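You operate a simulated robot arm through the tools that you are given. There is no shell and no other tool. Be economical: measure what you need, move in short steps, check, and stop when the job is done.

The job below is to be done with a simulated robot arm. You get a single attempt, and the scene is never put back.

## Task
Take the pale cleat and put it on top of the orange block.
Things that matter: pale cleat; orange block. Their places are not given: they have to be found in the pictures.

The check looks at the end state, three seconds after you hand in, the way a careful person would. Anything else that was tipped, shoved, dropped, spilled or broken makes it a failure.

## Robot
A 7-joint arm with a two-finger parallel gripper, fixed in place. Base frame: the origin is at the foot of the arm, x ahead of it, y to its left, z up; the work surface is at about z = 0. Lengths are in m, angles in rad, forces in N, time in s.
With the tool pointing down near the work surface it reaches from about 0.22 to 0.58 m from the base axis. Its first joint turns from -1.152 to 1.152 rad. Payload 2.5 kg.
The tool frame sits at the grasp point between the pads (the TCP): z along the fingers, y along the line on which they close. The tips reach 0.023 m beyond it. Largest opening 0.094 m; finger width 0.038, thickness 0.01; the body of the gripper, 0.054 by 0.096 m, starts 0.039 m behind the TCP.
Orientation is that of the tool frame in the base frame, as a unit quaternion [w, x, y, z]. With the fingers straight down and closing along the base's y, the tool's x points along the base's -x, its y along +y and its z along -z.

## Interface
- The arm moves only by the tool step_arm. Its arguments are lists of equal length, an entry for each row: "claw": the closure, from 0 (fully open) to 1 (shut); "translation": the shift along the tool's x, y, z in m, a list of three; "rot": the turn, a rotation vector about the tool's x, y, z in rad, a list of three. In form: {"claw": [claw, ...], "translation": [[x, y, z], ...], "rot": [[ax, ay, az], ...]}. A call has 1 to 12 rows; each row is the pose to reach, as a shift and turn from the pose commanded when the call began, along the tool's axes at that moment. Rows are played at 5 a second. More than 0.05 m and 0.15 rad between two rows, or a gripper value outside its range, and nothing of the call is played. A pose out of reach is approached as far as the arm can. The call stops where the force on the tool passes 40 N (or 10 N more than at its start, if that is more) or the arm is blocked; 0.2 s more then pass. The fingers move at their own pace (about 0.108 m/s each) and stop on an object; they squeeze with about 31 N. The grip force told is the motor's: it shows also when the fingers shut on nothing. Time passes only in rows, and 0.2 s behind the last, so rows that repeat a pose let the fingers close. It gives the time, the measured TCP pose, the force on the tool (base axes), the opening and the grip force at its end, in the units of the frame above (readings bear some noise), and new pictures: "views" is both (left out), scene, wrist or none.
- Cameras (640 x 400 px; columns grow to the right, rows downward): "scene" is fixed at [0.1023, -0.3786, 0.545]; the picture's right is [0.98, -0.19, 0.00], its down [-0.09, -0.46, -0.88] and it looks along [0.17, 0.87, -0.47] (base axes); focal length 342 px, centre (320, 200). "wrist" rides on the gripper at [-0.039, 0, -0.044] in the tool frame; the picture's right is [0.00, -1.00, 0.00], its down [0.97, 0.00, -0.24] and it looks along [0.24, 0.00, 0.97] (tool axes); focal length 218 px, centre (320, 200).
- measure_at(camera, pixels): for up to 12 pixels [column, row] of the newest picture of that camera ("zoom" is the newest enlarged one), the place [x, y, z] in the base frame of the surface seen there, good to about 0.002 m, but the place of the scene camera against the robot may be out by one fixed shift of up to 0.025 m in any direction. No time passes.
- inspect(camera, box): a new picture of the part [left, top, right, bottom] of that camera's present view, enlarged. No time passes.
- finish_job(): hands the job in; it is judged then, once.

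Go step by step. Measure first, check grasps and placings, and put right what went wrong. The budget is 60 turns and 150 pictures, counting those below and the enlarged ones. Unless the task says otherwise, let go and move clear before handing in, and close with one line.

The tools are called after "Call:" by a JSON object that holds its "method" and its "body". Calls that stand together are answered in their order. step_arm: Moves the arm, as the interface text tells. Its arguments: {"type":"object","properties":{"claw":{"type":"array","items":{"type":"number"}},"translation":{"type":"array","items":{"type":"array","items":{"type":"number"}}},"rot":{"type":"array","items":{"type":"array","items":{"type":"number"}}},"views":{"type":"string","enum":["both","scene","wrist","none"]}},"required":["claw","translation","rot"]} The other tools are called the same way: measure_at (camera, pixels) gives the place of the surface under pixels of a picture; inspect (camera, box) takes an enlarged picture of a part of a camera's view; finish_job () hands the job in.

At the start:

```text
time: 0.0
tool_pos: [0.3475, 0.2709, 0.2378]
orientation: [0.0, 0.0, 1.0, 0.0]
ft_force: [0.2, -0.6, 0.2]
grip_width: 0.0942
grasp_force: 0.0
```

scene: 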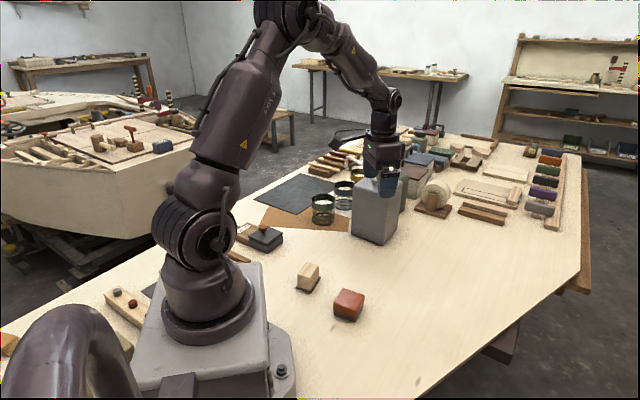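
wrist: 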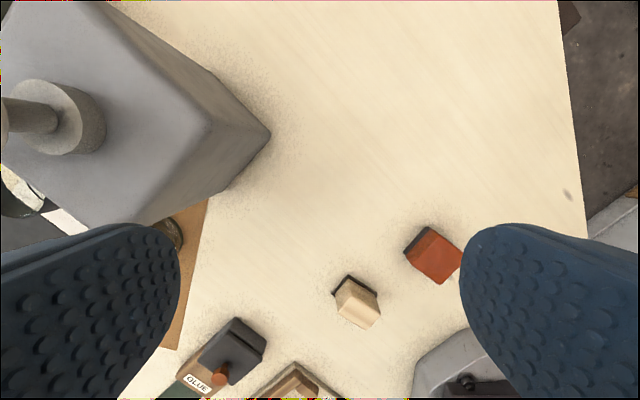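

The scene picture shows a pale block near (308,277) and an orange block near (348,305). I'll enlarge both and measure them.

Call:
{"method": "inspect", "body": {"camera": "scene", "box": [270, 240, 390, 340]}}

Call:
{"method": "inspect", "body": {"camera": "wrist", "box": [300, 200, 480, 350]}}

Call:
{"method": "measure_at", "body": {"camera": "wrist", "pixels": [[357, 306], [435, 257], [355, 285], [378, 293], [362, 328], [337, 312], [430, 228], [461, 250], [440, 283], [408, 258], [390, 320], [345, 282]]}}

```text
4.00 times, centred on (330, 290) of scene
```

zoom: 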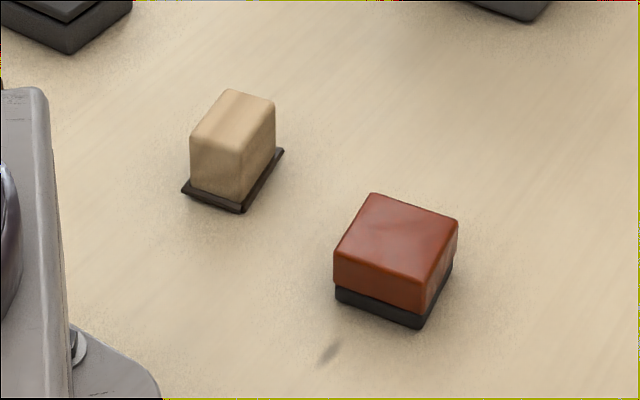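

```text
2.67 times, centred on (390, 275) of wrist
```

zoom: 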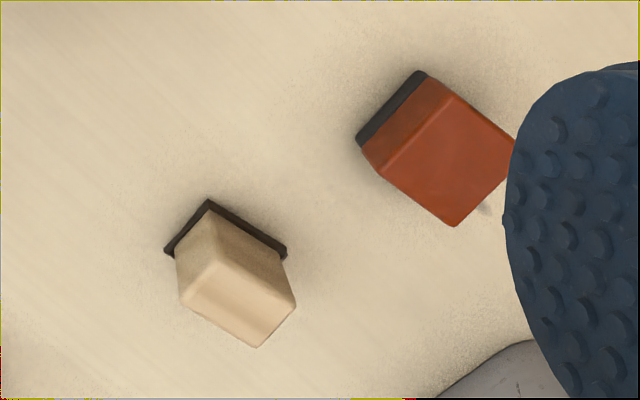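

```text
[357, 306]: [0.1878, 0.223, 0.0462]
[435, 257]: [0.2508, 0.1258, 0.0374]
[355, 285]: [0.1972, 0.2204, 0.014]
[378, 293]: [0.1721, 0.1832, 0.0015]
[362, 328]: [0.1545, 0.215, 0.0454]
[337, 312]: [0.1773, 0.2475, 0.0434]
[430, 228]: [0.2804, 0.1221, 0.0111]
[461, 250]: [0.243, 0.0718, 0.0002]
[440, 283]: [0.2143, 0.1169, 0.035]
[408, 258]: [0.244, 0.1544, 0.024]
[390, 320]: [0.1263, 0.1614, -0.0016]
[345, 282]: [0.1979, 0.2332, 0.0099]
```

The pale cleat is near (0.172, 0.228), with its top at about z 0.046. The orange block is near (0.245, 0.12), with its top at about 0.037. I'll move toward them for a better look.

Call:
{"method": "step_arm", "body": {"claw": [0, 0, 0, 0], "translation": [[0.035, -0.02, 0], [0.07, -0.04, 0], [0.105, -0.06, 0], [0.11, -0.065, 0]], "rot": [[0, 0, 0], [0, 0, 0], [0, 0, 0], [0, 0, 0]]}}

Call:
{"method": "inspect", "body": {"camera": "wrist", "box": [240, 120, 480, 270]}}

```text
time: 1.0
tool_pos: [0.2364, 0.2033, 0.237]
orientation: [0.001, 0.001, 1.0, 0.0]
ft_force: [-0.6, -0.7, 0.0]
grip_width: 0.0938
grasp_force: 0.1
```

scene: 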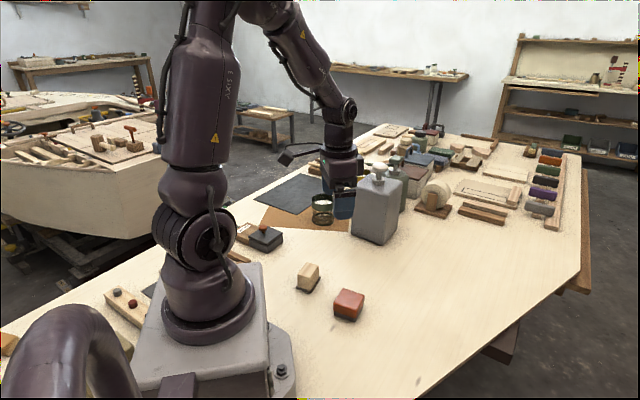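
wrist: 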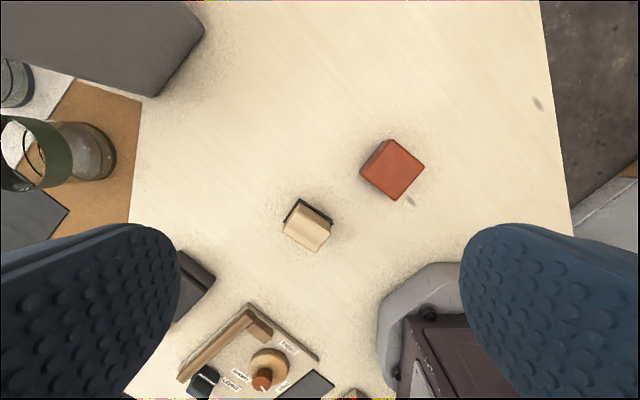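

```text
2.67 times, centred on (360, 195) of wrist
```

zoom: 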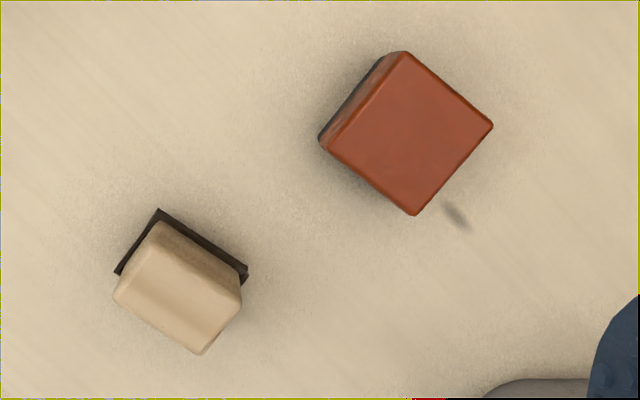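

Both objects are clear in the zoom: the cleat top around (180,300) and the orange top around (405,135). I'll measure their corners.

Call:
{"method": "measure_at", "body": {"camera": "zoom", "pixels": [[165, 255], [234, 300], [201, 347], [123, 297], [180, 300], [119, 270], [246, 272], [160, 212], [402, 58], [488, 126], [412, 210], [330, 140]]}}

Call:
{"method": "measure_at", "body": {"camera": "zoom", "pixels": [[405, 135], [190, 240], [147, 265], [220, 320], [210, 280], [165, 318], [203, 255], [290, 220], [322, 135], [380, 65]]}}

```text
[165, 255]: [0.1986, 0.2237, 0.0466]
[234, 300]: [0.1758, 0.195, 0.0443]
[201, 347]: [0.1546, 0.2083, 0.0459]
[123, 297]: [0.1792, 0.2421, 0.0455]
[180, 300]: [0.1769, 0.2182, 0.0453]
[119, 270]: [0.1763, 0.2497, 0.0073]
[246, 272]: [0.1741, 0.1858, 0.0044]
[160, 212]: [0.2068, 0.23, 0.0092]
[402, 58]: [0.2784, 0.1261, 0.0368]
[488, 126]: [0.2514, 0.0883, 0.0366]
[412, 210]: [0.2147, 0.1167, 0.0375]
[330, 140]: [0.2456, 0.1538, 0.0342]
```

```text
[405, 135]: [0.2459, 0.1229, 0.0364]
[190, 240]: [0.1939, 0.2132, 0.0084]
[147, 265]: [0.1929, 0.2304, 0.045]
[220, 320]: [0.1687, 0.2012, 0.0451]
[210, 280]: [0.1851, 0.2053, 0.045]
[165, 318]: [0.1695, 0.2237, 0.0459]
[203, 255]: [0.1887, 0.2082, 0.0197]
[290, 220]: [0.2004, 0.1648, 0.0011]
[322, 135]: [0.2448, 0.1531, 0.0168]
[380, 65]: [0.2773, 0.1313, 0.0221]
```

The cleat's centre is about (0.177, 0.217) with its long axis at about 53°. The orange top's centre is about (0.247, 0.121), and its edges run nearly parallel to the cleat's. I'll turn the tool so it closes on the cleat's short side, and move above it.

Call:
{"method": "step_arm", "body": {"claw": [0, 0, 0.1, 0.2, 0.3, 0.3, 0.3, 0.3], "translation": [[0.009, 0.002, 0.012], [0.018, 0.004, 0.024], [0.027, 0.006, 0.036], [0.036, 0.008, 0.05], [0.045, 0.01, 0.065], [0.053, 0.012, 0.08], [0.06, 0.0135, 0.09], [0.06, 0.0135, 0.09]], "rot": [[0, 0, -0.132], [0, 0, -0.264], [0, 0, -0.396], [0, 0, -0.528], [0, 0, -0.66], [0, 0, -0.792], [0, 0, -0.924], [0, 0, -0.924]]}}

```text
time: 2.8
tool_pos: [0.1788, 0.2193, 0.1473]
orientation: [0.0, -0.448, 0.894, 0.0]
ft_force: [0.2, 0.7, 0.5]
grip_width: 0.0656
grasp_force: 0.0
```

scene: 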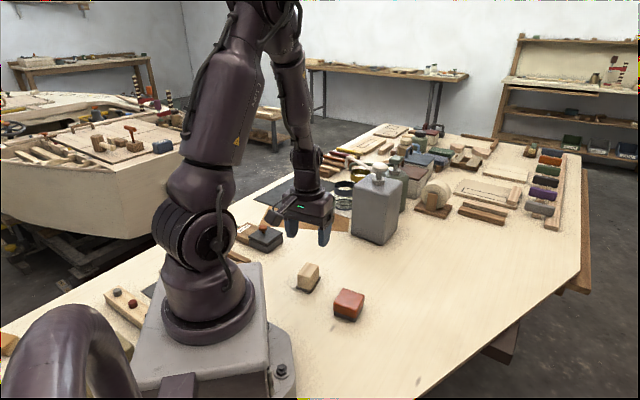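
wrist: 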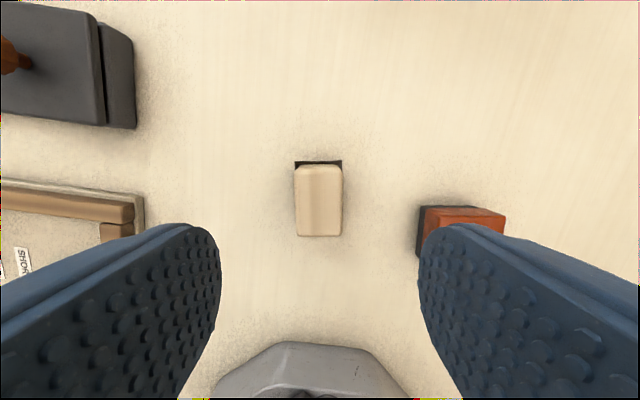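

The cleat is square to the fingers, with its top spanning columns 295–343 and rows 165–236. I'll measure it again from here.

Call:
{"method": "inspect", "body": {"camera": "wrist", "box": [260, 145, 380, 245]}}

Call:
{"method": "measure_at", "body": {"camera": "wrist", "pixels": [[299, 200], [339, 200], [319, 200], [319, 172], [319, 231], [297, 163], [340, 163], [319, 162], [430, 215], [500, 215], [422, 215]]}}

```text
4.00 times, centred on (320, 195) of wrist
```

zoom: 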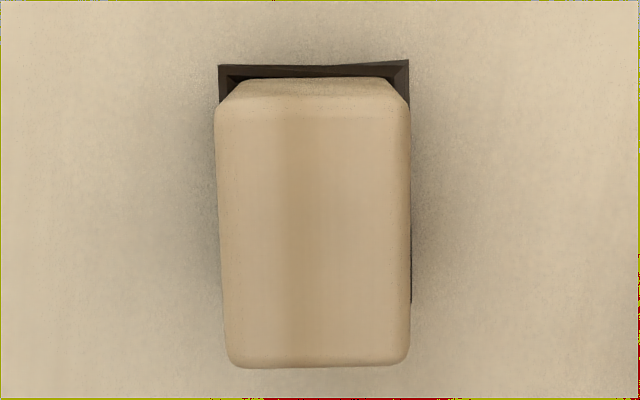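

```text
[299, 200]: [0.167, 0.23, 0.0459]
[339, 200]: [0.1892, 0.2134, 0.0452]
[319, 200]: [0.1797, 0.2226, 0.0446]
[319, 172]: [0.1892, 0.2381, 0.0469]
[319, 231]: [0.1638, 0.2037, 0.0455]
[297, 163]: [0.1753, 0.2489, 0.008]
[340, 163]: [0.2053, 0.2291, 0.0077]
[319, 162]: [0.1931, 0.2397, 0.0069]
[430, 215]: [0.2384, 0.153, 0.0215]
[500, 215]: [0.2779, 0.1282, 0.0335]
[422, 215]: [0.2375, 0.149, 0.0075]
```

The cleat is centred under the TCP. The dark part looks like a thin rimmed tray with its lip at about z 0.008, so I'll keep the tips above it. Going straight down to TCP z ≈ 0.038.

Call:
{"method": "step_arm", "body": {"claw": [0.3, 0.3, 0.3, 0.3, 0.3], "translation": [[0, 0, 0.03], [0, 0, 0.06], [0, 0, 0.085], [0, 0, 0.109], [0, 0, 0.109]], "rot": [[0, 0, 0], [0, 0, 0], [0, 0, 0], [0, 0, 0], [0, 0, 0]]}}

Call:
{"method": "inspect", "body": {"camera": "scene", "box": [240, 220, 400, 330]}}

```text
time: 4.0
tool_pos: [0.177, 0.2168, 0.0377]
orientation: [0.0, -0.447, 0.895, 0.0]
ft_force: [0.3, -0.3, 0.8]
grip_width: 0.0658
grasp_force: 0.0
```

scene: 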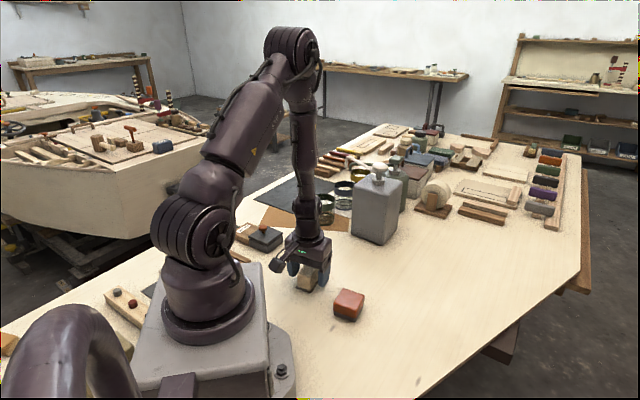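
wrist: 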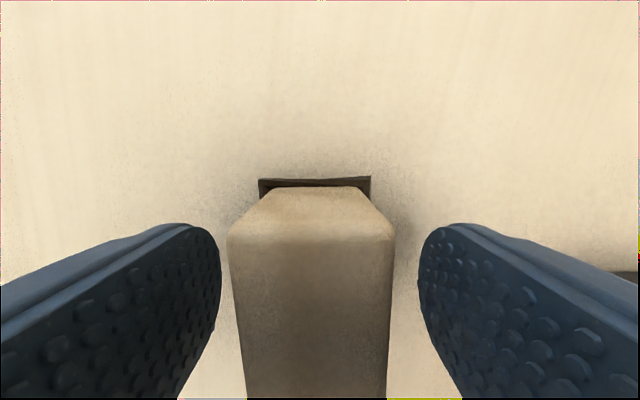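

```text
3.64 times, centred on (320, 275) of scene
```

zoom: 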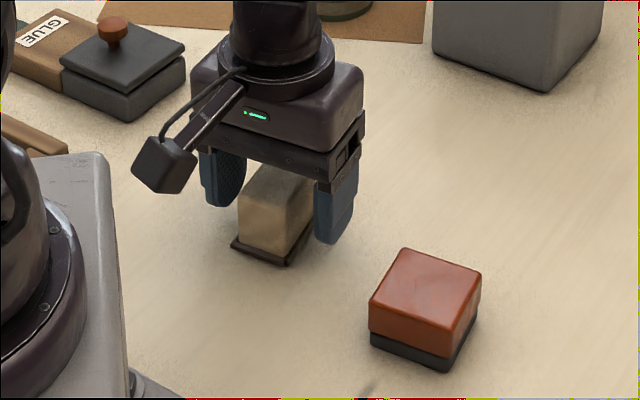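

The fingers straddle the cleat, which spans columns 228–393 between fingers at 220 and 418. It sits slightly left, so I'll shift 2 mm toward it and close.

Call:
{"method": "step_arm", "body": {"claw": [0.3, 0.5, 0.7, 1, 1, 1], "translation": [[0, 0.002, 0], [0, 0.002, 0], [0, 0.002, 0], [0, 0.002, 0], [0, 0.002, 0], [0, 0.002, 0]], "rot": [[0, 0, 0], [0, 0, 0], [0, 0, 0], [0, 0, 0], [0, 0, 0], [0, 0, 0]], "views": "wrist"}}

```text
time: 5.4
tool_pos: [0.1762, 0.2193, 0.04]
orientation: [0.0, -0.445, 0.895, 0.0]
ft_force: [0.1, -0.1, -0.1]
grip_width: 0.0333
grasp_force: 31.0
```

wrist: 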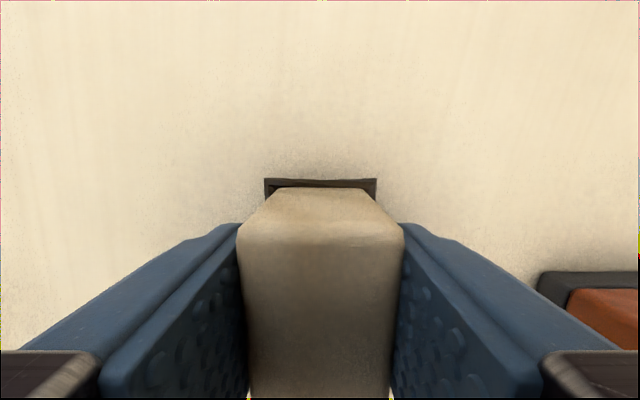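

The fingers hold at 0.033 m with 31 N, and the cleat didn't move relative to the dark rim. I'll lift straight up slowly.

Call:
{"method": "step_arm", "body": {"claw": [1, 1, 1, 1, 1, 1], "translation": [[0, 0.002, -0.005], [0, 0.002, -0.012], [0, 0.002, -0.025], [0, 0.002, -0.045], [0, 0.002, -0.075], [0, 0.002, -0.075]], "rot": [[0, 0, 0], [0, 0, 0], [0, 0, 0], [0, 0, 0], [0, 0, 0], [0, 0, 0]]}}

Call:
{"method": "inspect", "body": {"camera": "scene", "box": [240, 200, 400, 330]}}

```text
time: 6.8
tool_pos: [0.1738, 0.2211, 0.1131]
orientation: [0.0, -0.445, 0.895, 0.0]
ft_force: [0.6, 0.9, -1.1]
grip_width: 0.0333
grasp_force: 30.8
```

scene: 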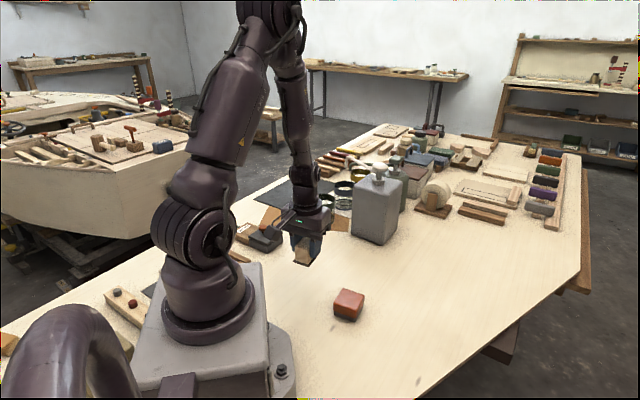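
wrist: 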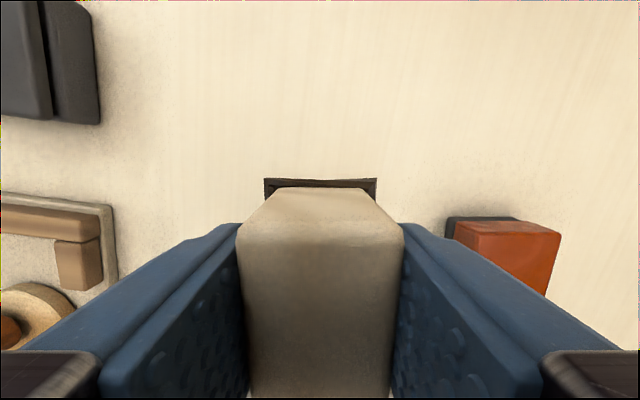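

```text
3.08 times, centred on (320, 265) of scene
```

zoom: 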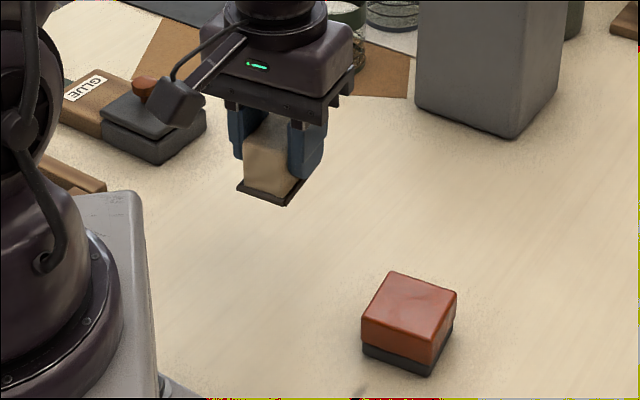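

The dark foot is part of the cleat and came up with it; the hold is firm. Next I'll carry it sideways to above the orange block at (0.247, 0.121).

Call:
{"method": "step_arm", "body": {"claw": [1, 1, 1, 1, 1, 1, 1], "translation": [[0.007, -0.022, 0], [0.014, -0.044, 0], [0.021, -0.066, 0], [0.028, -0.088, 0], [0.034, -0.108, 0], [0.0366, -0.1168, 0], [0.0366, -0.1168, 0]], "rot": [[0, 0, 0], [0, 0, 0], [0, 0, 0], [0, 0, 0], [0, 0, 0], [0, 0, 0], [0, 0, 0]]}}

Call:
{"method": "inspect", "body": {"camera": "scene", "box": [280, 220, 420, 330]}}

```text
time: 8.4
tool_pos: [0.2451, 0.1208, 0.1134]
orientation: [0.001, -0.446, 0.895, 0.0]
ft_force: [0.2, -0.6, -1.2]
grip_width: 0.0334
grasp_force: 30.5
```

scene: 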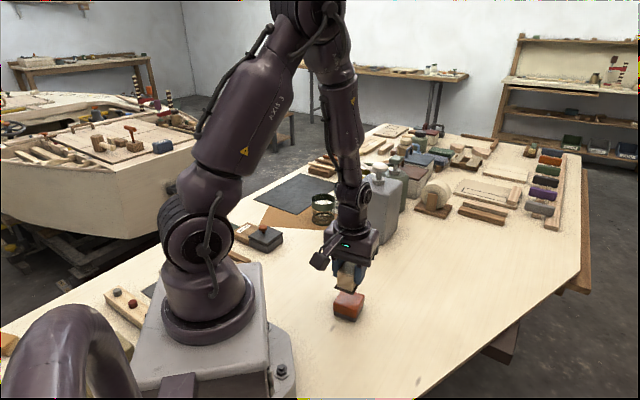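
wrist: 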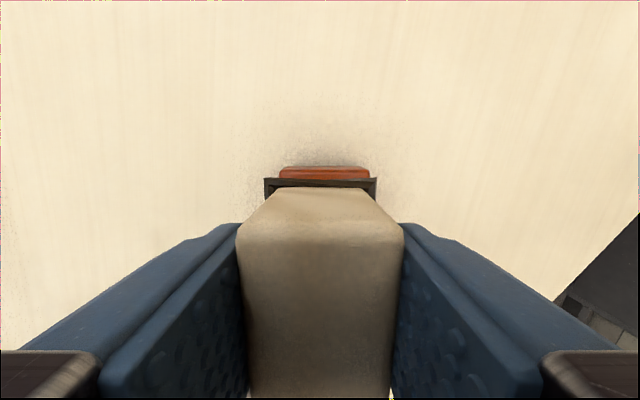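

```text
3.64 times, centred on (350, 275) of scene
```

zoom: 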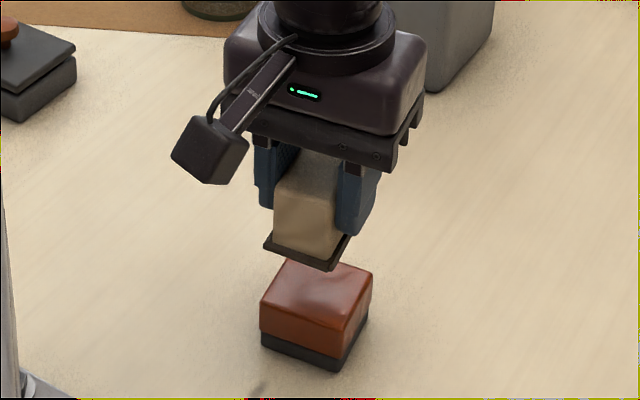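

In the wrist view the orange block spans columns 279–371 and the cleat's foot 264–377, so they are centred sideways. I'll measure the far edges to check fore-aft alignment.

Call:
{"method": "measure_at", "body": {"camera": "wrist", "pixels": [[325, 176], [290, 176], [360, 176], [325, 170], [282, 172], [369, 172], [320, 182], [267, 182], [374, 182]]}}

Call:
{"method": "measure_at", "body": {"camera": "zoom", "pixels": [[265, 243], [328, 269], [347, 240], [263, 303], [338, 335], [371, 277], [264, 300], [336, 338]]}}

```text
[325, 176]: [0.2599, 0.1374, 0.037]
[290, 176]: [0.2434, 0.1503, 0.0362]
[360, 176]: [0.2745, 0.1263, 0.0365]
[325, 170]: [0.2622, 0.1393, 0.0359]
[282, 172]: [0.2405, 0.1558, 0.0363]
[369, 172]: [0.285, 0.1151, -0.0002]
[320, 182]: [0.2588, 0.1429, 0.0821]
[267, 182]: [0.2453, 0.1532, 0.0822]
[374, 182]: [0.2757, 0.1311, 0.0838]
```

```text
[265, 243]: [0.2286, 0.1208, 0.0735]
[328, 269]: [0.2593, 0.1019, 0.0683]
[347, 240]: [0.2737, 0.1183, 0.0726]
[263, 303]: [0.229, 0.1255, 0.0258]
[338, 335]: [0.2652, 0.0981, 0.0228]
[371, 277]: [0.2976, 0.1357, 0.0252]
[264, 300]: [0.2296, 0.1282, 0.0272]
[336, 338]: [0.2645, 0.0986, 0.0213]
```

The alignment is within a couple of millimetres: the orange centre sits about 2 mm toward tool −y and 1 mm toward −x. I'll correct that and lower to just above contact.

Call:
{"method": "step_arm", "body": {"claw": [1, 1, 1, 1, 1, 1], "translation": [[-0.001, -0.002, 0], [-0.001, -0.002, 0.012], [-0.001, -0.002, 0.024], [-0.001, -0.002, 0.032], [-0.001, -0.002, 0.036], [-0.001, -0.002, 0.036]], "rot": [[0, 0, 0], [0, 0, 0], [0, 0, 0], [0, 0, 0], [0, 0, 0], [0, 0, 0]]}}

Call:
{"method": "inspect", "body": {"camera": "scene", "box": [310, 250, 390, 330]}}

```text
time: 9.8
tool_pos: [0.2486, 0.1212, 0.0773]
orientation: [0.0, -0.445, 0.895, 0.001]
ft_force: [-0.3, 0.1, -1.2]
grip_width: 0.0332
grasp_force: 31.3
```

scene: 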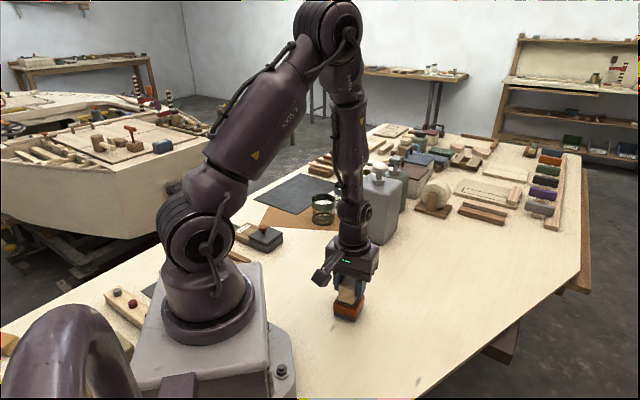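
wrist: 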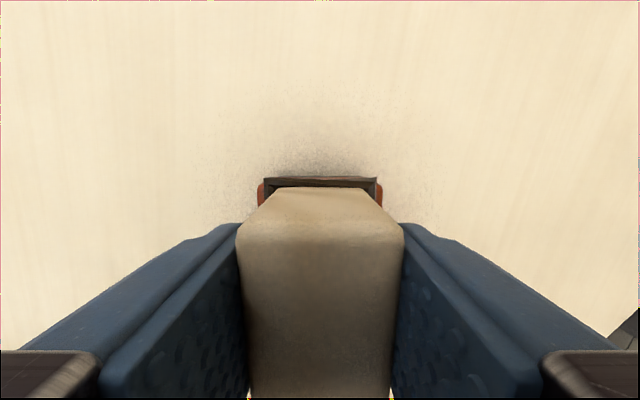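

```text
5.00 times, centred on (350, 290) of scene
```

zoom: 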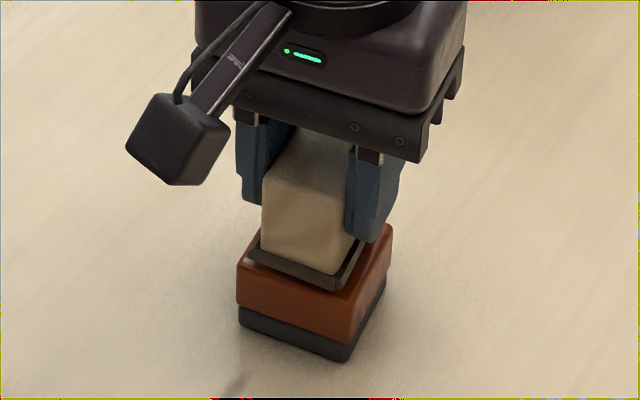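

The foot hovers just above the orange top and is well centred. I'll go down in fractions of a millimetre until it touches.

Call:
{"method": "step_arm", "body": {"claw": [1, 1, 1, 1], "translation": [[0, 0, 0.0007], [0, 0, 0.0014], [0, 0, 0.002], [0, 0, 0.002]], "rot": [[0, 0, 0], [0, 0, 0], [0, 0, 0], [0, 0, 0]], "views": "none"}}

Call:
{"method": "inspect", "body": {"camera": "scene", "box": [325, 270, 375, 325]}}

```text
time: 10.8
tool_pos: [0.2483, 0.1209, 0.0747]
orientation: [0.0, -0.446, 0.895, 0.0]
ft_force: [-0.2, -0.9, -1.0]
grip_width: 0.0332
grasp_force: 30.9
```

```text
7.27 times, centred on (350, 298) of scene
```

zoom: 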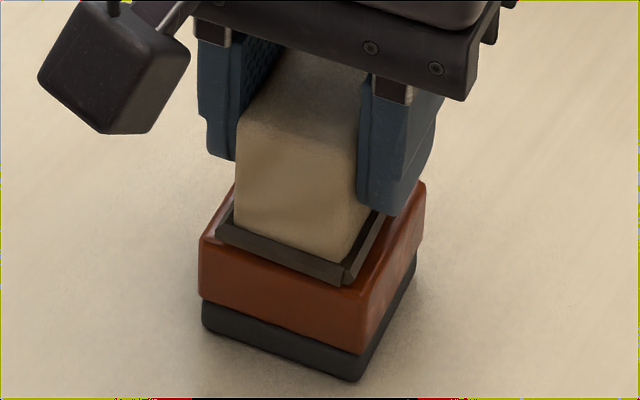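

The force still reads about −1 N, which is just the cleat's weight, so there's no contact yet. I'll go a little lower.

Call:
{"method": "step_arm", "body": {"claw": [1, 1, 1, 1], "translation": [[0, 0, 0.0005], [0, 0, 0.001], [0, 0, 0.0015], [0, 0, 0.0015]], "rot": [[0, 0, 0], [0, 0, 0], [0, 0, 0], [0, 0, 0]], "views": "none"}}

```text
time: 11.8
tool_pos: [0.2475, 0.1212, 0.0744]
orientation: [0.0, -0.445, 0.896, 0.0]
ft_force: [-2.5, -3.8, 19.4]
grip_width: 0.0332
grasp_force: 30.9
```

It's in contact now, at 19 N upward. I'll ease off 1 mm and check.

Call:
{"method": "step_arm", "body": {"claw": [1, 1], "translation": [[0, 0, -0.0008], [0, 0, -0.0008]], "rot": [[0, 0, 0], [0, 0, 0]], "views": "none"}}

```text
time: 12.4
tool_pos: [0.2494, 0.1224, 0.0739]
orientation: [-0.001, -0.446, 0.895, 0.0]
ft_force: [0.9, -1.8, 2.4]
grip_width: 0.0332
grasp_force: 31.3
```

The load is down to about 2 N, so the cleat is resting lightly on the block. I'll open the fingers to about 0.065 m.

Call:
{"method": "step_arm", "body": {"claw": [0.6, 0.5, 0.4, 0.3, 0.3], "translation": [[0, 0, 0], [0, 0, 0], [0, 0, 0], [0, 0, 0], [0, 0, 0]], "rot": [[0, 0, 0], [0, 0, 0], [0, 0, 0], [0, 0, 0], [0, 0, 0]]}}

```text
time: 13.6
tool_pos: [0.2478, 0.1219, 0.0742]
orientation: [-0.001, -0.446, 0.895, 0.0]
ft_force: [-0.4, 0.8, 1.3]
grip_width: 0.0658
grasp_force: 0.0
```

scene: 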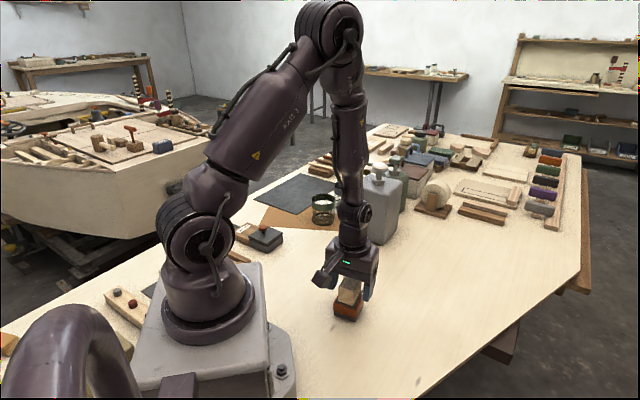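
wrist: 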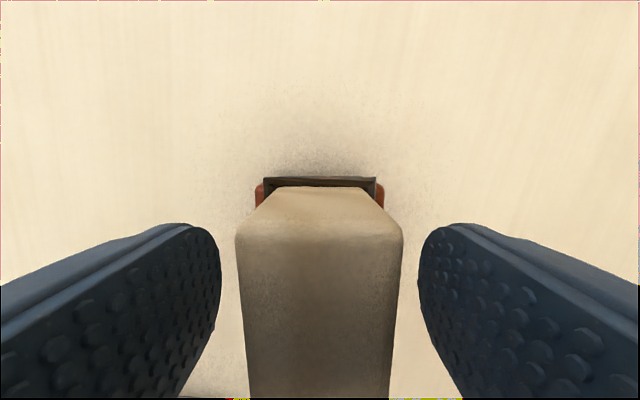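

The fingers are clear on both sides and the cleat stands still. I'll raise the arm straight up.

Call:
{"method": "step_arm", "body": {"claw": [0.3, 0.3, 0.3, 0.3, 0.3, 0.3], "translation": [[0, 0, -0.02], [0, 0, -0.045], [0, 0, -0.075], [0, 0, -0.105], [0, 0, -0.13], [0, 0, -0.13]], "rot": [[0, 0, 0], [0, 0, 0], [0, 0, 0], [0, 0, 0], [0, 0, 0], [0, 0, 0]]}}

Call:
{"method": "inspect", "body": {"camera": "scene", "box": [300, 250, 400, 330]}}

```text
time: 15.0
tool_pos: [0.2475, 0.1189, 0.2049]
orientation: [-0.001, -0.445, 0.895, 0.0]
ft_force: [-0.3, 0.3, -0.1]
grip_width: 0.0654
grasp_force: 0.1
```

scene: 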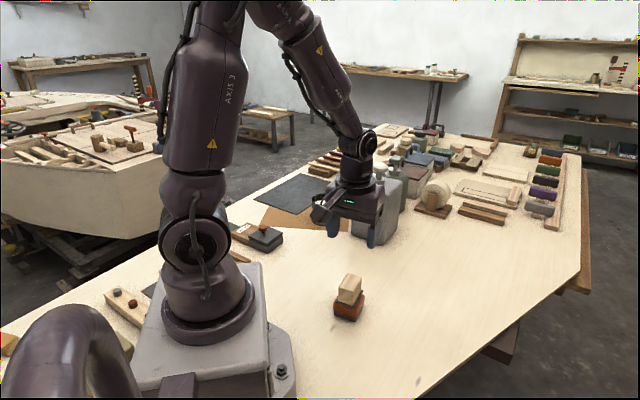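
wrist: 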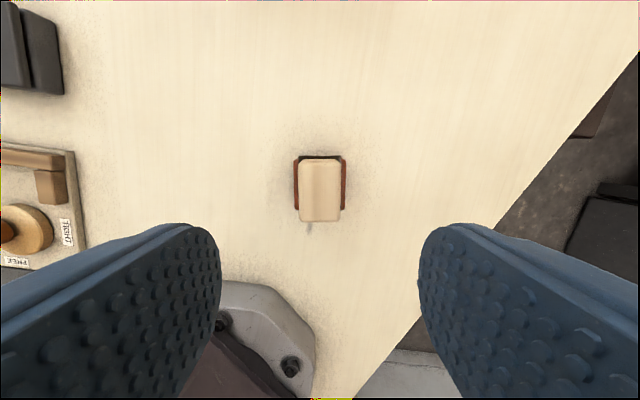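

```text
5.00 times, centred on (350, 290) of scene
```

zoom: 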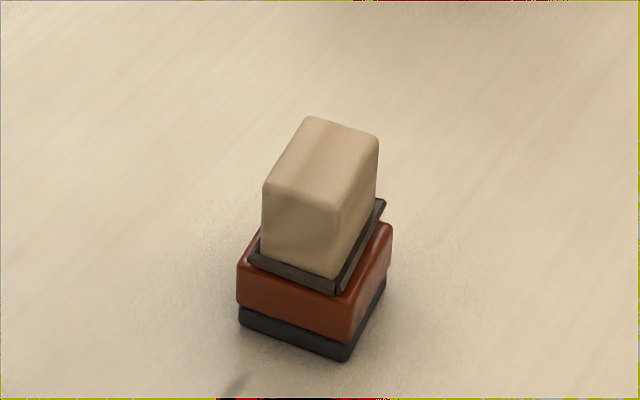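

The cleat stands upright and level on the orange block, with its foot overhanging the far edge only slightly. The arm is clear and nothing else moved, so I'm handing in.

Call:
{"method": "finish_job", "body": {}}

```text
The job is handed in.
```

The pale cleat is standing on top of the orange block, the gripper has let go and moved clear, and I saw nothing else disturbed.
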